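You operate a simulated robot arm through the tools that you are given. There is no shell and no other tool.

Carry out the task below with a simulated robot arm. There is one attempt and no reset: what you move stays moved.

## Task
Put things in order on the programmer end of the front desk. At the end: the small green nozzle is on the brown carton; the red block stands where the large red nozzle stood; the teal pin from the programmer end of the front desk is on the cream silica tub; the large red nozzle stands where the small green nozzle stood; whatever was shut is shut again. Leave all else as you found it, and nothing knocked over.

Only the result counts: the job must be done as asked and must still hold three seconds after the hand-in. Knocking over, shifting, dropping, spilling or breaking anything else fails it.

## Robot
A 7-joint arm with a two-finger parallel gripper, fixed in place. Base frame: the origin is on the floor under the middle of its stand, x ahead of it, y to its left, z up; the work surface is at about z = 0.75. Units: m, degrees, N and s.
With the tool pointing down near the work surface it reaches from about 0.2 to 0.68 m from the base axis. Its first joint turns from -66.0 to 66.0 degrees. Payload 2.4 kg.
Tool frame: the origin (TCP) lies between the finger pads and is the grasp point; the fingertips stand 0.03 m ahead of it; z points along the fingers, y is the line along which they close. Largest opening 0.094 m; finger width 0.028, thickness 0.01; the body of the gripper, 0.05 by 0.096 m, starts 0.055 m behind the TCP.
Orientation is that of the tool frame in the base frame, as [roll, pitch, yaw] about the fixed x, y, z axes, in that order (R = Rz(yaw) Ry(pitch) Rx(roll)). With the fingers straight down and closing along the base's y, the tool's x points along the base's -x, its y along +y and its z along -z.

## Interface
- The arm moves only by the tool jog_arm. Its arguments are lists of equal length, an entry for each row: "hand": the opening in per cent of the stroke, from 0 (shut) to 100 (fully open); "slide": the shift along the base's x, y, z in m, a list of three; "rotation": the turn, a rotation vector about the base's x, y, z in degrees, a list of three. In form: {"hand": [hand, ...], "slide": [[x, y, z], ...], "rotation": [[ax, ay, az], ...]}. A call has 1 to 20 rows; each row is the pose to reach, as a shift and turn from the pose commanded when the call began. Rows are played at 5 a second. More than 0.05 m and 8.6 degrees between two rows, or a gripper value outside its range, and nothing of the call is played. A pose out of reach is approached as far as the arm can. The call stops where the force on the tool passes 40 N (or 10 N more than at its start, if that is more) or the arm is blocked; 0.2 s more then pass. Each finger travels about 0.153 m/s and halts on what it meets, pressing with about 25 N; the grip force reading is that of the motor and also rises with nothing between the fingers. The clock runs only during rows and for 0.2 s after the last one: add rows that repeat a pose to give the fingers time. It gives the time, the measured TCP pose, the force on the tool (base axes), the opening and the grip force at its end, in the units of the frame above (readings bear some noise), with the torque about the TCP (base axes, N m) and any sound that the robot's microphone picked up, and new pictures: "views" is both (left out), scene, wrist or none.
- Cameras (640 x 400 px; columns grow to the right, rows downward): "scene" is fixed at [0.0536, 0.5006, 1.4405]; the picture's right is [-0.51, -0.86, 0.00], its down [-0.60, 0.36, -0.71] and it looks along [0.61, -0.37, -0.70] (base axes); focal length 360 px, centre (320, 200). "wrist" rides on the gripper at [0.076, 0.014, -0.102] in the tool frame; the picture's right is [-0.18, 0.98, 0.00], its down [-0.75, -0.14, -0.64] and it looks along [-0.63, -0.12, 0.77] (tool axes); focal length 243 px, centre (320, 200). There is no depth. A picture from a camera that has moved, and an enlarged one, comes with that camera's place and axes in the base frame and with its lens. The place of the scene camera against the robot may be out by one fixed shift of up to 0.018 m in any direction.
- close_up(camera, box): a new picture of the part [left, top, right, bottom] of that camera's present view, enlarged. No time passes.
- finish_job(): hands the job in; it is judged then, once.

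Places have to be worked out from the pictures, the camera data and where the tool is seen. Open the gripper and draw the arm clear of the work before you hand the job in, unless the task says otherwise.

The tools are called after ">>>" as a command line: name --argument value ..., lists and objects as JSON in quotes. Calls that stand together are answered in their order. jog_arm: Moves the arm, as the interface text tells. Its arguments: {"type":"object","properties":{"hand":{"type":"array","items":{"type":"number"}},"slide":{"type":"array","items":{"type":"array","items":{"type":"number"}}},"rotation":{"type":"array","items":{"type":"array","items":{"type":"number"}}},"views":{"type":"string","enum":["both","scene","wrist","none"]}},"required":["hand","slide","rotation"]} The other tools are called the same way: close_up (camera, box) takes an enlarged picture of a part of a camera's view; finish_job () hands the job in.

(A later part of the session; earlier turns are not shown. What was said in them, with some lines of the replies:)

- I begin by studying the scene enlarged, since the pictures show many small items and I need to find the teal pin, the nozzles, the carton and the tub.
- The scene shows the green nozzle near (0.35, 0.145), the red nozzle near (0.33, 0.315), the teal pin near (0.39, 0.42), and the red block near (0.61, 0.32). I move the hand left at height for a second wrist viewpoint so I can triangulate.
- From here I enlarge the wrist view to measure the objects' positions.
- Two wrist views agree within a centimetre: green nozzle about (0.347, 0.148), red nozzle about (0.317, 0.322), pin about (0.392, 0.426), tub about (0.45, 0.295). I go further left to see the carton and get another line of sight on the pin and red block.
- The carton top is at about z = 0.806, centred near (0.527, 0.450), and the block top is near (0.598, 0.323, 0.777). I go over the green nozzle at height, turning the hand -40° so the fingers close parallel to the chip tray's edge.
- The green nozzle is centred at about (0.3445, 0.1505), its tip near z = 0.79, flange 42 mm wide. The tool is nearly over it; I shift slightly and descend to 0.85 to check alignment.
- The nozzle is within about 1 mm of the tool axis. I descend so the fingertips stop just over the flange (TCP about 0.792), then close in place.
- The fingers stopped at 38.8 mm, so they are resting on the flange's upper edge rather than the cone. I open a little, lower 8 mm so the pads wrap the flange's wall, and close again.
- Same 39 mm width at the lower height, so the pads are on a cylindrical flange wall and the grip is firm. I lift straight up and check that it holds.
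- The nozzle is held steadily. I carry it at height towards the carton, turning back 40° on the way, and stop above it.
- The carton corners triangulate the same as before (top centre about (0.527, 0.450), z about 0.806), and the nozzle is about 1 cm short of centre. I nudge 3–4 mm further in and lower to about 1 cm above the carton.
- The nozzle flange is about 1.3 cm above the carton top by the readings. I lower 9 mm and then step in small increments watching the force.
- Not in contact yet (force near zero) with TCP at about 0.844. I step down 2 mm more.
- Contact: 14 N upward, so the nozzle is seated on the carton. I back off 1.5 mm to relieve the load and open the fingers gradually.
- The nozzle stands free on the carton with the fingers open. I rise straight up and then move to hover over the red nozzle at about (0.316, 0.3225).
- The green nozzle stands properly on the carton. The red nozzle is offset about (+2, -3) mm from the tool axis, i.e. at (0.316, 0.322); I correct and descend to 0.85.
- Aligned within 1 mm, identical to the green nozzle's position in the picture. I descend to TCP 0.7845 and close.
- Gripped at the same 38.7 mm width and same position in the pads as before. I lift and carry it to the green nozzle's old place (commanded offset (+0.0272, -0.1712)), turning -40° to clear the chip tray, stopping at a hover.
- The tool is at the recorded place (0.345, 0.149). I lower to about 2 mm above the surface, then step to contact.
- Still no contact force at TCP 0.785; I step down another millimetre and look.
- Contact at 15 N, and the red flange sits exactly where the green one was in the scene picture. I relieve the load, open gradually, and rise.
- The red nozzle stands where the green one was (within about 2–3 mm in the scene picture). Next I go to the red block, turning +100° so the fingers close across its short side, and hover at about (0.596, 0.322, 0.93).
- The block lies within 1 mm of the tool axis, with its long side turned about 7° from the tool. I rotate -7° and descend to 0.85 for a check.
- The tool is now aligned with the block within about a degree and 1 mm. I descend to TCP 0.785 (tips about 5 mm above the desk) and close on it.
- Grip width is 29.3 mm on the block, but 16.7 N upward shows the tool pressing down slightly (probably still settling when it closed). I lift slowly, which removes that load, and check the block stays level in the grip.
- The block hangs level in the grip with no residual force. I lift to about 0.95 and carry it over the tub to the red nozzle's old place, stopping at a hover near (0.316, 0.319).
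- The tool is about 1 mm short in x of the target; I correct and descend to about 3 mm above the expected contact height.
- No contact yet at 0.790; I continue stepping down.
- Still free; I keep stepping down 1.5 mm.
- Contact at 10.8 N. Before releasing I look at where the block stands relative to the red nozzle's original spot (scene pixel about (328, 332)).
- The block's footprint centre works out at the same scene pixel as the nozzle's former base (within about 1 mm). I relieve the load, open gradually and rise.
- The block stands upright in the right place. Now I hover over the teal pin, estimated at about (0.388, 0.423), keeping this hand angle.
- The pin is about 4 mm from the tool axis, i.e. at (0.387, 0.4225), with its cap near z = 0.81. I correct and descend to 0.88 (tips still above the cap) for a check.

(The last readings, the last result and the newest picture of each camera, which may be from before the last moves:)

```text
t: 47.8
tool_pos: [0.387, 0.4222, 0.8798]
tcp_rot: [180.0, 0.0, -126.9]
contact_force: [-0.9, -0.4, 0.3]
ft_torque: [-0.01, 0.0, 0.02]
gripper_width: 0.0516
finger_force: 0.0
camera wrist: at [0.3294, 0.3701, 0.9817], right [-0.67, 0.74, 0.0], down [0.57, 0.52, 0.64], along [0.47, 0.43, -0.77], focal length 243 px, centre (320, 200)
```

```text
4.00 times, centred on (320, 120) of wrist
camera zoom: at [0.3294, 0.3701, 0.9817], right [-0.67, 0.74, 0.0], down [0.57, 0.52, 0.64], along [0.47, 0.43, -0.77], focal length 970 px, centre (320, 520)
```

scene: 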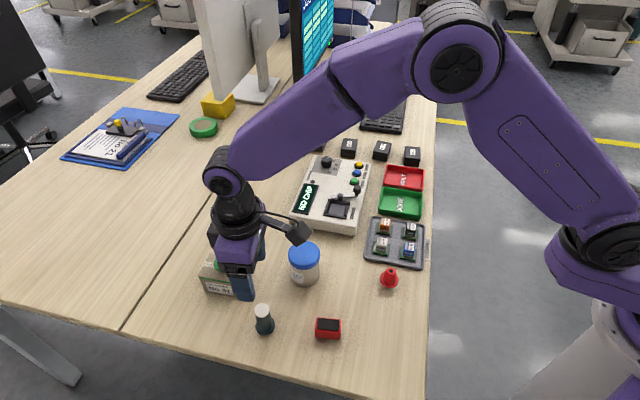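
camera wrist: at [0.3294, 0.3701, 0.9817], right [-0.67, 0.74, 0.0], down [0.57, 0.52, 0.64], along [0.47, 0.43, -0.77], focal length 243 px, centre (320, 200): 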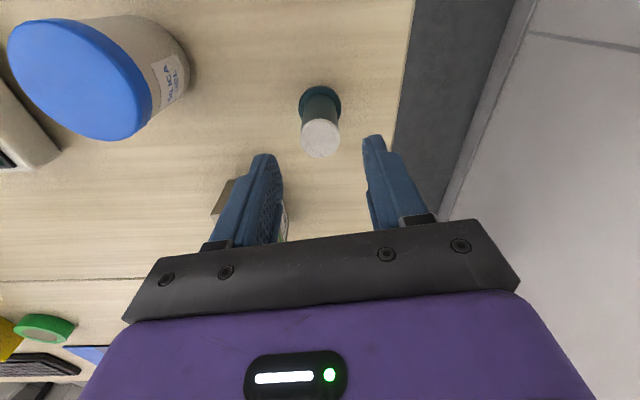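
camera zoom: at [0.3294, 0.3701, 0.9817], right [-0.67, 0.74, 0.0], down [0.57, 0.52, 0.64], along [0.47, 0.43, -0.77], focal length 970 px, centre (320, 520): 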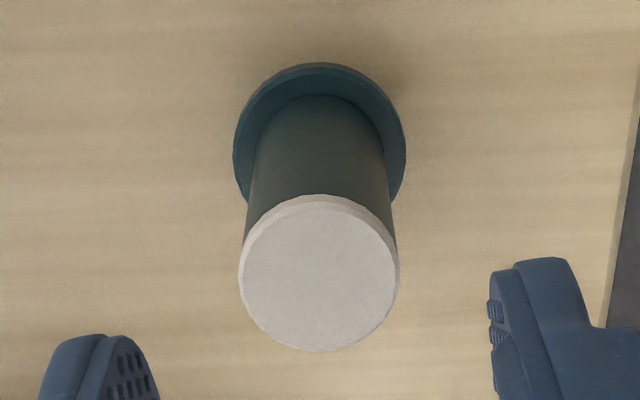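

The pin is centred sideways in the view. I descend to TCP about 0.802 (tips well above the flange), wait for settling, and close on the body.

>>> jog_arm --hand '[55, 55, 55, 55, 55, 45, 35, 25, 10, 0, 0, 0]' --slide '[[0, 0, -0.03], [0, 0, -0.06], [0, 0, -0.078], [0, 0, -0.078], [0, 0, -0.078], [0, 0, -0.078], [0, 0, -0.078], [0, 0, -0.078], [0, 0, -0.078], [0, 0, -0.078], [0, 0, -0.078], [0, 0, -0.078]]' --rotation '[[0, 0, 0], [0, 0, 0], [0, 0, 0], [0, 0, 0], [0, 0, 0], [0, 0, 0], [0, 0, 0], [0, 0, 0], [0, 0, 0], [0, 0, 0], [0, 0, 0], [0, 0, 0]]'

>>> close_up --camera "wrist" --box '[240, 100, 400, 225]'

>>> close_up --camera "scene" --box '[220, 270, 310, 350]'

```text
t: 50.4
tool_pos: [0.3873, 0.4207, 0.8001]
tcp_rot: [-180.0, 0.0, -127.0]
contact_force: [-0.1, -0.3, -0.5]
ft_torque: [0.04, -0.01, 0.02]
gripper_width: 0.0274
finger_force: 24.8
camera wrist: at [0.3303, 0.3693, 0.903], right [-0.67, 0.74, 0.0], down [0.57, 0.52, 0.64], along [0.47, 0.43, -0.77], focal length 243 px, centre (320, 200)
```

scene: 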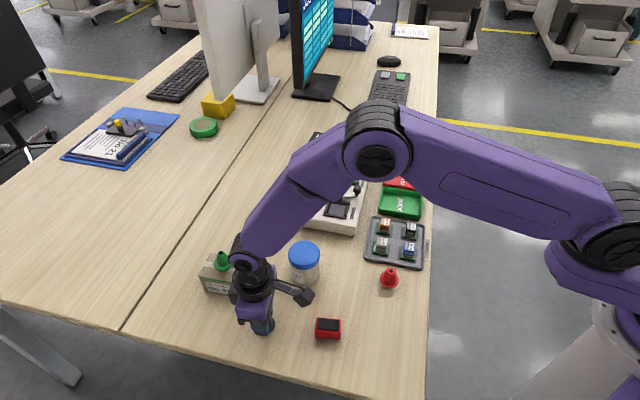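
wrist: 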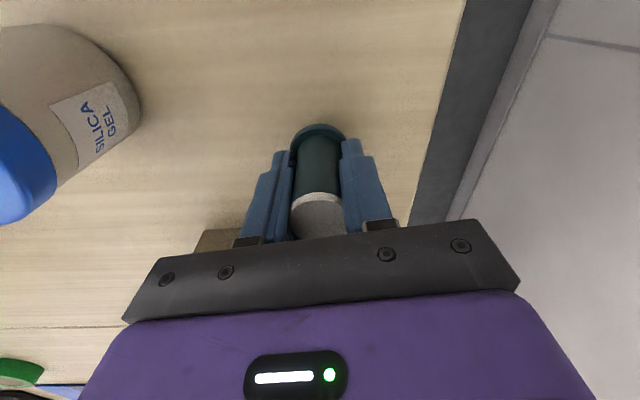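

```text
3.20 times, centred on (320, 162) of wrist
camera zoom: at [0.3303, 0.3693, 0.903], right [-0.67, 0.74, 0.0], down [0.57, 0.52, 0.64], along [0.47, 0.43, -0.77], focal length 776 px, centre (320, 320)
```

zoom: 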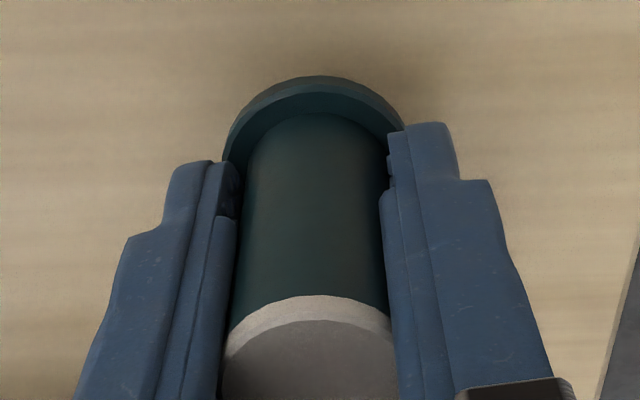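

```text
5.00 times, centred on (265, 310) of scene
camera zoom: at [0.0536, 0.5006, 1.4405], right [-0.51, -0.86, 0.0], down [-0.6, 0.36, -0.71], along [0.61, -0.37, -0.7], focal length 1802 px, centre (595, -350)
```

zoom: 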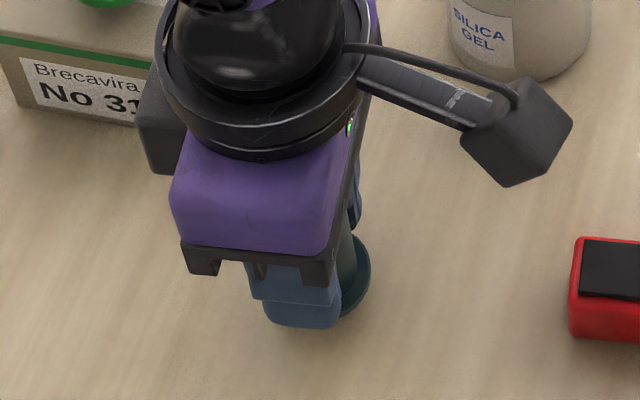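

The pin is gripped at 27.4 mm with no side load. Wrist views put the tub lid's centre at about (0.4525, 0.295), top z about 0.823. I lift the pin and carry it to hover above the lid.

>>> jog_arm --hand '[0, 0, 0, 0, 0, 0, 0, 0, 0, 0]' --slide '[[0, 0, 0.01], [0, 0, 0.045], [0, 0, 0.09], [0, 0, 0.13], [0.014, -0.028, 0.13], [0.028, -0.056, 0.13], [0.042, -0.084, 0.13], [0.055, -0.109, 0.13], [0.0646, -0.1281, 0.13], [0.0646, -0.1281, 0.13]]' --rotation '[[0, 0, 0], [0, 0, 0], [0, 0, 0], [0, 0, 0], [0, 0, 0], [0, 0, 0], [0, 0, 0], [0, 0, 0], [0, 0, 0], [0, 0, 0]]'

>>> close_up --camera "wrist" --box '[220, 60, 420, 210]'

>>> close_up --camera "scene" --box '[250, 190, 370, 310]'

```text
t: 52.6
tool_pos: [0.4491, 0.2926, 0.9323]
tcp_rot: [180.0, 0.1, -127.0]
contact_force: [0.3, -0.6, -1.2]
ft_torque: [-0.01, -0.01, -0.02]
gripper_width: 0.027
finger_force: 25.0
camera wrist: at [0.3924, 0.2409, 1.0334], right [-0.67, 0.74, 0.0], down [0.57, 0.52, 0.64], along [0.47, 0.43, -0.77], focal length 243 px, centre (320, 200)
```

scene: 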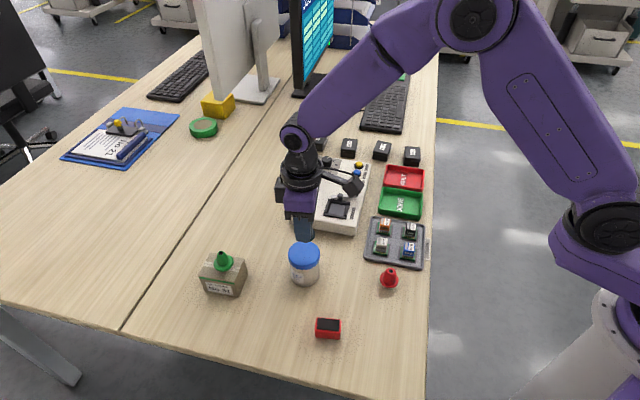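
wrist: 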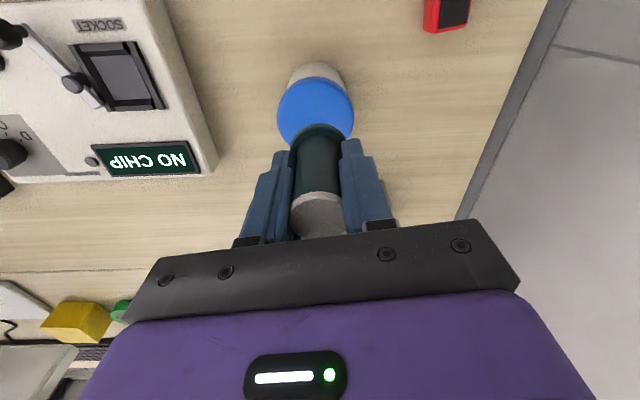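

```text
2.67 times, centred on (320, 135) of wrist
camera zoom: at [0.3924, 0.2409, 1.0334], right [-0.67, 0.74, 0.0], down [0.57, 0.52, 0.64], along [0.47, 0.43, -0.77], focal length 647 px, centre (320, 373)
```

zoom: 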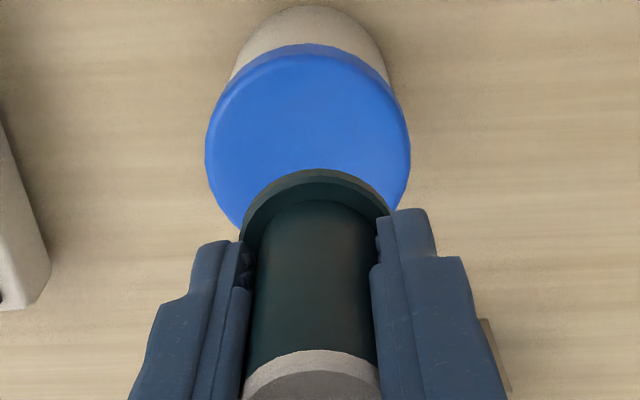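

```text
3.33 times, centred on (310, 250) of scene
camera zoom: at [0.0536, 0.5006, 1.4405], right [-0.51, -0.86, 0.0], down [-0.6, 0.36, -0.71], along [0.61, -0.37, -0.7], focal length 1202 px, centre (353, 33)
```

zoom: 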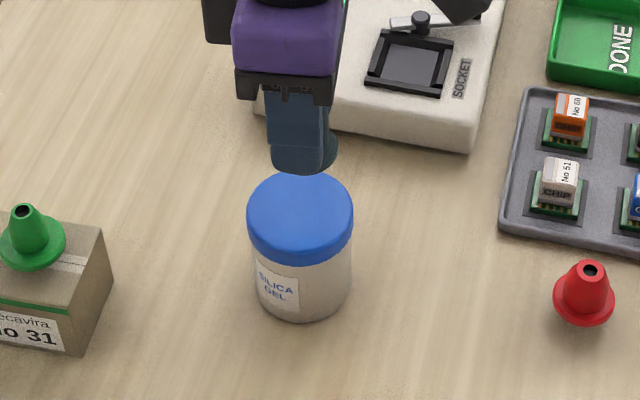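

Relative to the hanging pin, the lid's centre is several millimetres forward; I shift +4 mm in x and lower to about 5 mm above the lid, then look again.

>>> jog_arm --hand '[0, 0, 0, 0, 0]' --slide '[[0.004, 0.0003, -0.015], [0.004, 0.0003, -0.035], [0.004, 0.0003, -0.046], [0.004, 0.0003, -0.05], [0.004, 0.0003, -0.05]]' --rotation '[[0, 0, 0], [0, 0, 0], [0, 0, 0], [0, 0, 0], [0, 0, 0]]' --views "none"

>>> close_up --camera "wrist" --box '[220, 60, 420, 210]'

>>> close_up --camera "scene" --box '[260, 210, 350, 300]'

```text
t: 53.8
tool_pos: [0.4549, 0.2938, 0.8821]
tcp_rot: [-179.9, 0.2, -127.0]
contact_force: [-2.7, -2.0, 20.9]
ft_torque: [-0.1, 0.23, 0.01]
gripper_width: 0.0271
finger_force: 24.9
```

```text
2.67 times, centred on (320, 135) of wrist
camera zoom: at [0.3975, 0.2421, 0.9844], right [-0.67, 0.74, 0.0], down [0.56, 0.52, 0.64], along [0.48, 0.43, -0.76], focal length 647 px, centre (320, 373)
```

zoom: 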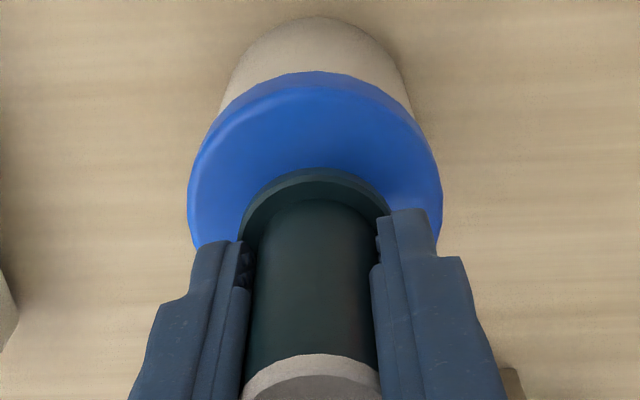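

```text
4.44 times, centred on (305, 255) of scene
camera zoom: at [0.0532, 0.5004, 1.4406], right [-0.51, -0.86, 0.0], down [-0.6, 0.36, -0.71], along [0.61, -0.37, -0.7], focal length 1602 px, centre (387, -44)
```

zoom: 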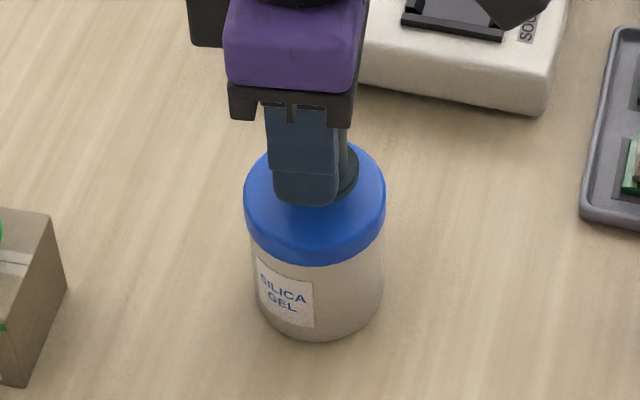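

The lid is slightly higher than judged: contact at TCP 0.882 (21 N), so its top is at about 0.831. The pin looks about 4 mm past the lid's centre, so I lift 6 mm, shift back by about 4 mm, and check.

>>> jog_arm --hand '[0, 0, 0, 0]' --slide '[[0, 0, 0.003], [0, 0, 0.007], [-0.0022, -0.003, 0.007], [-0.0022, -0.003, 0.007]]' --rotation '[[0, 0, 0], [0, 0, 0], [0, 0, 0], [0, 0, 0]]'

>>> close_up --camera "wrist" --box '[220, 60, 420, 210]'

>>> close_up --camera "scene" --box '[260, 210, 350, 300]'

```text
t: 54.8
tool_pos: [0.4518, 0.2922, 0.8885]
tcp_rot: [180.0, 0.0, -127.0]
contact_force: [-0.1, 0.9, -0.9]
ft_torque: [0.02, 0.01, -0.03]
gripper_width: 0.027
finger_force: 25.1
camera wrist: at [0.3949, 0.2396, 0.99], right [-0.67, 0.74, 0.0], down [0.57, 0.52, 0.64], along [0.47, 0.43, -0.77], focal length 243 px, centre (320, 200)
```

scene: 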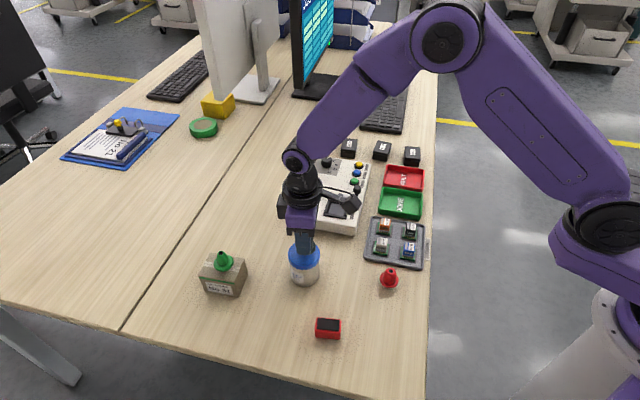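
wrist: 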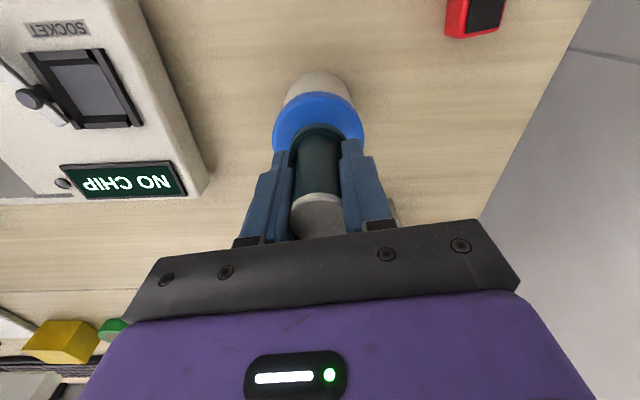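

```text
2.67 times, centred on (320, 135) of wrist
camera zoom: at [0.3949, 0.2396, 0.99], right [-0.67, 0.74, 0.0], down [0.57, 0.52, 0.64], along [0.47, 0.43, -0.77], focal length 647 px, centre (320, 373)
```

zoom: 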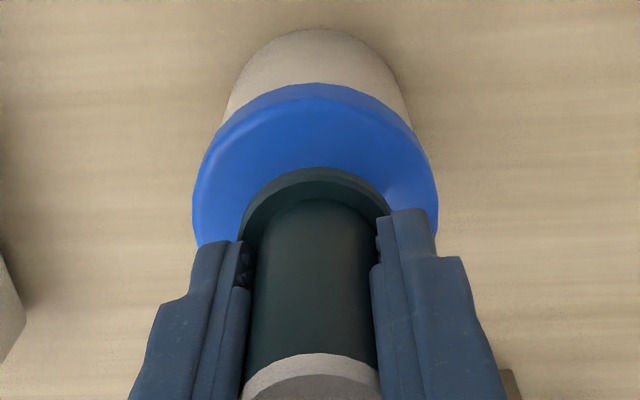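

```text
4.44 times, centred on (305, 255) of scene
camera zoom: at [0.0536, 0.5006, 1.4405], right [-0.51, -0.86, 0.0], down [-0.6, 0.36, -0.71], along [0.61, -0.37, -0.7], focal length 1602 px, centre (387, -44)
```

zoom: 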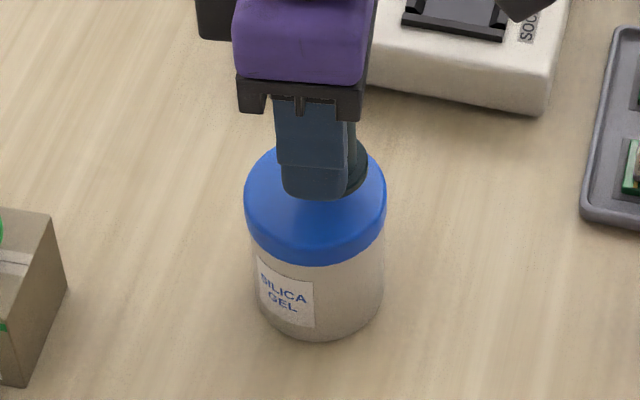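

The tub has not moved. I enlarge the scene view more to check how the pin's flange sits relative to the lid's centre before lowering.

>>> close_up --camera "scene" --box '[280, 230, 330, 270]'

>>> close_up --camera "wrist" --box '[250, 80, 390, 170]'

```text
10.00 times, centred on (305, 250) of scene
camera zoom: at [0.0536, 0.5006, 1.4405], right [-0.51, -0.86, 0.0], down [-0.6, 0.36, -0.71], along [0.61, -0.37, -0.7], focal length 3604 px, centre (470, -300)
```

zoom: 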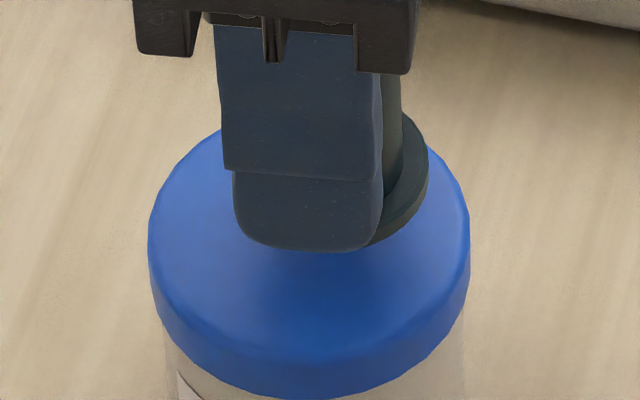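

```text
4.44 times, centred on (320, 125) of wrist
camera zoom: at [0.3949, 0.2396, 0.99], right [-0.67, 0.74, 0.0], down [0.57, 0.52, 0.64], along [0.47, 0.43, -0.77], focal length 1078 px, centre (320, 533)
```

zoom: 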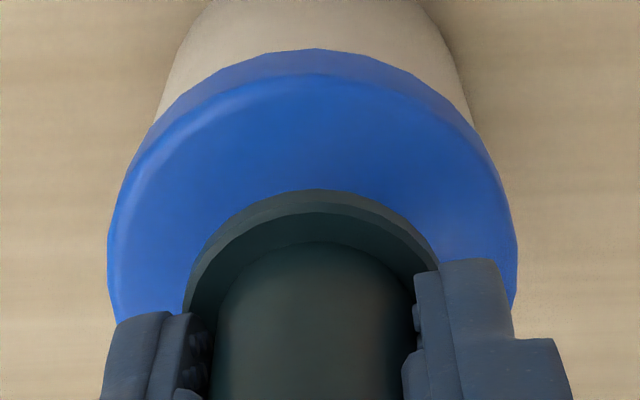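

The wrist and scene views differ by a few millimetres on centring, but both leave the 40 mm flange well inside the 66 mm lid; I take a compromise shift of (-3, +3) mm and lower to just above the lid.

>>> jog_arm --hand '[0, 0, 0, 0]' --slide '[[-0.003, 0.003, 0], [-0.003, 0.003, -0.002], [-0.003, 0.003, -0.004], [-0.003, 0.003, -0.004]]' --rotation '[[0, 0, 0], [0, 0, 0], [0, 0, 0], [0, 0, 0]]' --views "none"

>>> jog_arm --hand '[0, 0]' --slide '[[0, 0, -0.001], [0, 0, -0.001]]' --rotation '[[0, 0, 0], [0, 0, 0]]' --views "none"

```text
t: 55.8
tool_pos: [0.4496, 0.2951, 0.8848]
tcp_rot: [180.0, 0.0, -127.0]
contact_force: [0.6, -1.0, -1.3]
ft_torque: [0.01, -0.05, -0.04]
gripper_width: 0.0273
finger_force: 24.9
```

```text
t: 56.4
tool_pos: [0.4506, 0.2954, 0.8829]
tcp_rot: [180.0, -0.1, -127.0]
contact_force: [0.6, 0.3, 1.3]
ft_torque: [-0.04, -0.02, 0.0]
gripper_width: 0.0274
finger_force: 24.5
```

No contact yet at about 0.884 commanded; I step down another millimetre.

>>> jog_arm --hand '[0, 0]' --slide '[[0, 0, -0.001], [0, 0, -0.001]]' --rotation '[[0, 0, 0], [0, 0, 0]]' --views "none"

```text
t: 57.0
tool_pos: [0.4509, 0.2958, 0.8829]
tcp_rot: [180.0, 0.1, -127.0]
contact_force: [-3.0, -1.7, 17.8]
ft_torque: [-0.15, 0.14, 0.01]
gripper_width: 0.0275
finger_force: 25.1
```

Contact at 17.8 N. I look at both views before releasing.

>>> close_up --camera "scene" --box '[275, 225, 335, 275]'

>>> close_up --camera "wrist" --box '[250, 80, 390, 170]'

```text
8.00 times, centred on (305, 250) of scene
camera zoom: at [0.0533, 0.5004, 1.4406], right [-0.51, -0.86, 0.0], down [-0.6, 0.36, -0.71], along [0.61, -0.37, -0.7], focal length 2884 px, centre (440, -200)
```

zoom: 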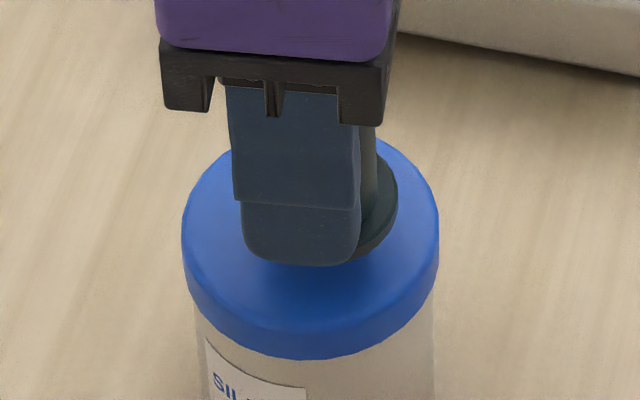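

```text
4.44 times, centred on (320, 125) of wrist
camera zoom: at [0.3926, 0.2431, 0.9852], right [-0.67, 0.74, 0.0], down [0.57, 0.52, 0.64], along [0.48, 0.43, -0.77], focal length 1078 px, centre (320, 533)
```

zoom: 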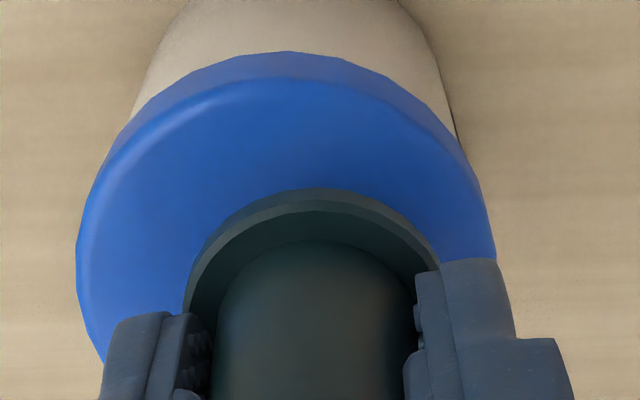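

The flange lies fully within the lid in both views, a few millimetres from centre. I relieve the load, open gradually and evenly, and wait a moment.

>>> jog_arm --hand '[0, 0, 31, 34, 38, 44, 52, 58, 58]' --slide '[[0, 0, 0.0005], [0, 0, 0.001], [0, 0, 0.001], [0, 0, 0.001], [0, 0, 0.001], [0, 0, 0.001], [0, 0, 0.001], [0, 0, 0.001], [0, 0, 0.001]]' --rotation '[[0, 0, 0], [0, 0, 0], [0, 0, 0], [0, 0, 0], [0, 0, 0], [0, 0, 0], [0, 0, 0], [0, 0, 0], [0, 0, 0]]'

>>> close_up --camera "wrist" --box '[220, 80, 420, 205]'

>>> close_up --camera "scene" --box '[265, 210, 345, 290]'

```text
t: 59.0
tool_pos: [0.4499, 0.2949, 0.8828]
tcp_rot: [-179.9, 0.0, -126.9]
contact_force: [-0.1, -0.2, -0.7]
ft_torque: [-0.05, 0.0, 0.03]
gripper_width: 0.0543
finger_force: 0.1
camera wrist: at [0.3923, 0.2429, 0.9857], right [-0.67, 0.74, 0.0], down [0.57, 0.52, 0.64], along [0.47, 0.43, -0.77], focal length 243 px, centre (320, 200)
```

scene: 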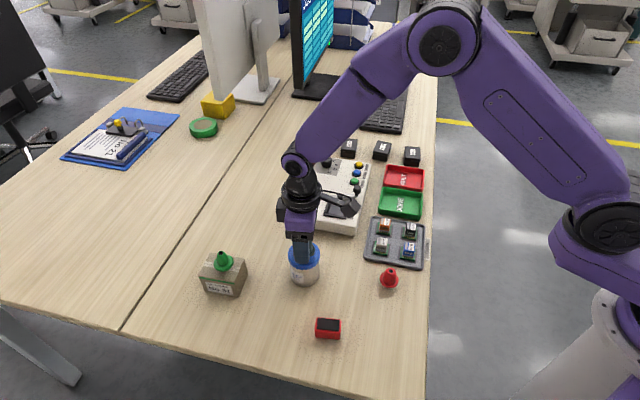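
wrist: 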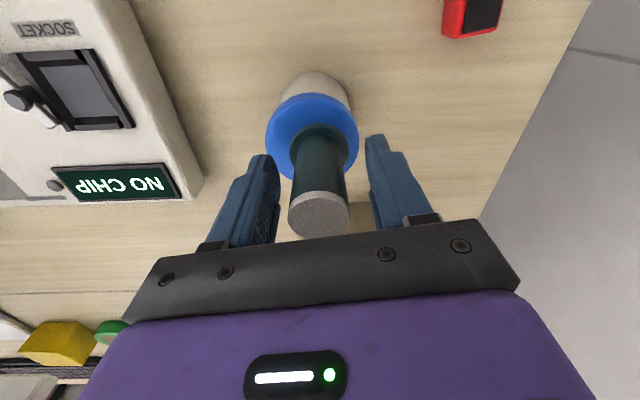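

```text
3.20 times, centred on (320, 142) of wrist
camera zoom: at [0.3923, 0.2429, 0.9857], right [-0.67, 0.74, 0.0], down [0.57, 0.52, 0.64], along [0.47, 0.43, -0.77], focal length 776 px, centre (320, 384)
```

zoom: 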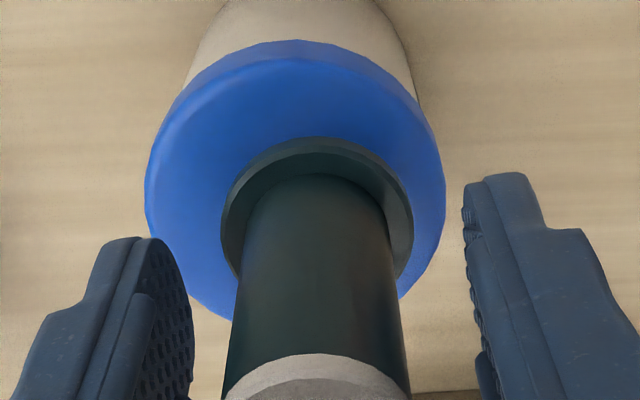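

```text
5.00 times, centred on (305, 250) of scene
camera zoom: at [0.0536, 0.5006, 1.4405], right [-0.51, -0.86, 0.0], down [-0.6, 0.36, -0.71], along [0.61, -0.37, -0.7], focal length 1802 px, centre (395, -50)
```

zoom: 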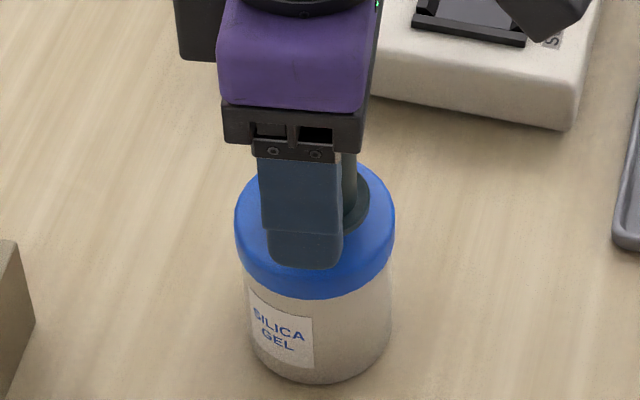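

The pin stands free and upright on the lid. I rise straight up, then draw the arm away towards its starting place.

>>> jog_arm --hand '[58, 60, 60, 60, 60, 60]' --slide '[[0, 0, 0.015], [0, 0, 0.04], [0, 0, 0.075], [0, 0, 0.115], [0, 0, 0.155], [0, 0, 0.165]]' --rotation '[[0, 0, 0], [0, 0, 0], [0, 0, 0], [0, 0, 0], [0, 0, 0], [0, 0, 0]]'

>>> close_up --camera "scene" --box '[180, 200, 440, 362]'

>>> close_up --camera "wrist" --box '[220, 40, 420, 190]'

```text
t: 60.4
tool_pos: [0.4504, 0.2948, 1.0495]
tcp_rot: [-179.9, 0.0, -126.9]
contact_force: [-0.2, 1.0, 0.5]
ft_torque: [-0.02, -0.06, 0.02]
gripper_width: 0.0566
finger_force: 0.2
camera wrist: at [0.3935, 0.2433, 1.1521], right [-0.67, 0.74, 0.0], down [0.57, 0.52, 0.64], along [0.47, 0.43, -0.77], focal length 243 px, centre (320, 200)
```

scene: 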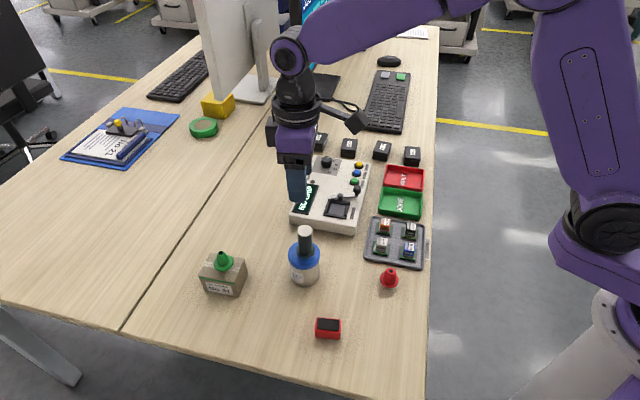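
wrist: 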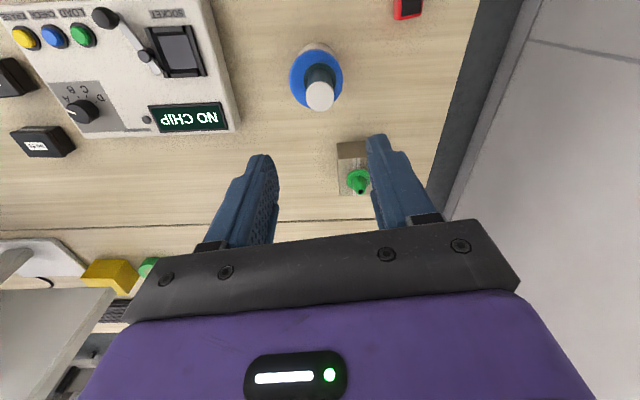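

```text
2.46 times, centred on (310, 281) of scene
camera zoom: at [0.0536, 0.5006, 1.4405], right [-0.51, -0.86, 0.0], down [-0.6, 0.36, -0.71], along [0.61, -0.37, -0.7], focal length 887 px, centre (345, 1)
```

zoom: 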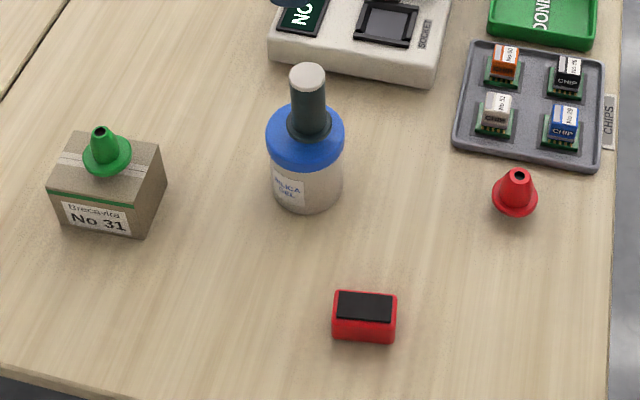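

```text
2.67 times, centred on (320, 115) of wrist
camera zoom: at [0.3935, 0.2433, 1.1521], right [-0.67, 0.74, 0.0], down [0.57, 0.52, 0.64], along [0.47, 0.43, -0.77], focal length 647 px, centre (320, 427)
```

zoom: 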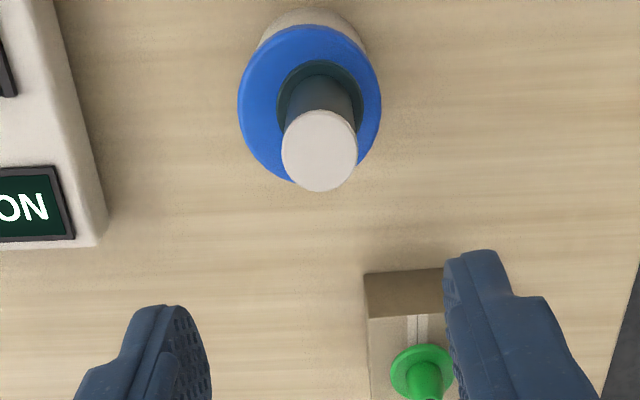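

Everything stands as wanted: green nozzle on carton, red nozzle at the green's old place, block at the red's old place, pin on the tub; tub, carton and tray are unmoved compared with the first picture. I retract the arm to its starting pose with the gripper open.

>>> jog_arm --hand '[65, 70, 80, 90, 100, 100, 100, 100]' --slide '[[-0.019, -0.02, 0.01], [-0.038, -0.04, 0.01], [-0.057, -0.061, 0.01], [-0.076, -0.081, 0.01], [-0.095, -0.101, 0.01], [-0.114, -0.121, 0.01], [-0.132, -0.141, 0.01], [-0.132, -0.141, 0.01]]' --rotation '[[0, 0, -7.5], [0, 0, -15], [0, 0, -22.5], [0, 0, -30], [0, 0, -37.5], [0, 0, -45], [0, 0, -53], [0, 0, -53]]'

>>> close_up --camera "scene" --box '[180, 200, 440, 362]'

>>> close_up --camera "scene" --box '[260, 110, 460, 290]'

```text
t: 62.2
tool_pos: [0.3192, 0.1527, 1.0572]
tcp_rot: [179.9, 0.0, 179.9]
contact_force: [-0.4, 0.5, 0.6]
ft_torque: [-0.01, -0.03, 0.0]
gripper_width: 0.0941
finger_force: 0.0
camera wrist: at [0.243, 0.1685, 1.1598], right [0.19, 0.98, 0.0], down [0.75, -0.14, 0.64], along [0.63, -0.12, -0.77], focal length 243 px, centre (320, 200)
```

scene: 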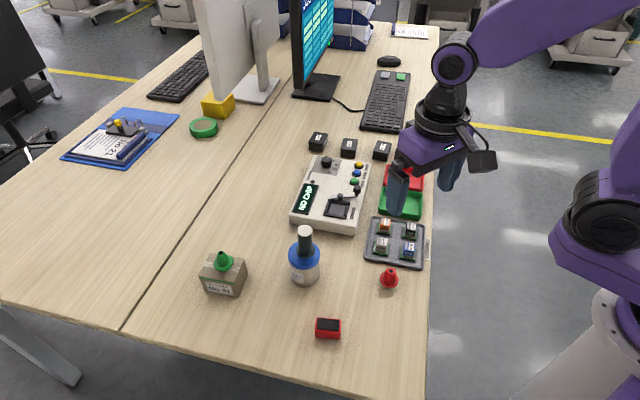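
wrist: 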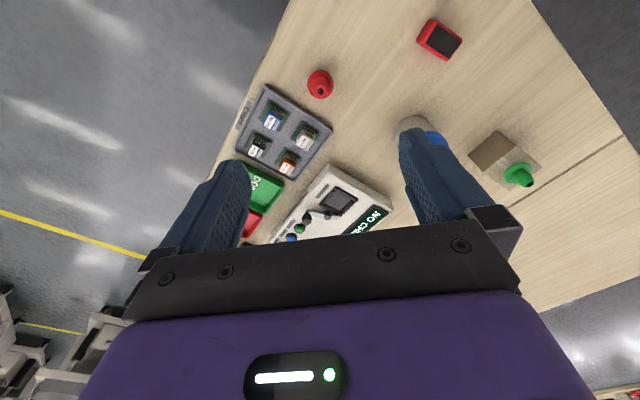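

```text
2.46 times, centred on (310, 281) of scene
camera zoom: at [0.0536, 0.5006, 1.4405], right [-0.51, -0.86, 0.0], down [-0.6, 0.36, -0.71], along [0.61, -0.37, -0.7], focal length 887 px, centre (345, 1)
```

zoom: 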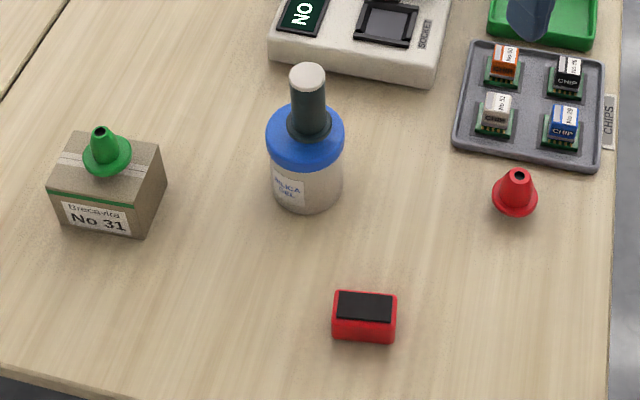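

```text
2.22 times, centred on (360, 200) of scene
camera zoom: at [0.0536, 0.5006, 1.4405], right [-0.51, -0.86, 0.0], down [-0.6, 0.36, -0.71], along [0.61, -0.37, -0.7], focal length 801 px, centre (231, 200)
```

zoom: 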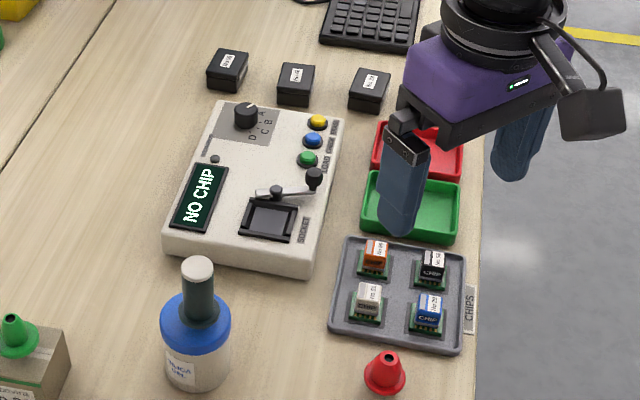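

The arm is clear with the gripper open. All four items are in place and upright, and everything else looks as it did in the first pictures, so I hand the job in.

>>> finish_job

```text
The job is handed in.
```

I've handed the job in, with all four items where you asked and standing upright:

- **Small green nozzle:** on the brown carton, slightly to one side of the centre of its top.
- **Large red nozzle:** where the small green nozzle stood, within about 2–3 mm in the scene picture.
- **Red block:** where the large red nozzle stood, within about 1 mm in the scene picture, with its dark side up as before.
- **Teal pin:** on the lid of the cream silica tub. It sits about 5 mm off the centre of the lid, with its base fully on it.

Nothing needed opening. The tub, carton, chip tray and programmer look unmoved compared with the first pictures. The arm is back near its starting pose with the gripper open. The hand-in gave no verdict, so I can't confirm how it was judged.
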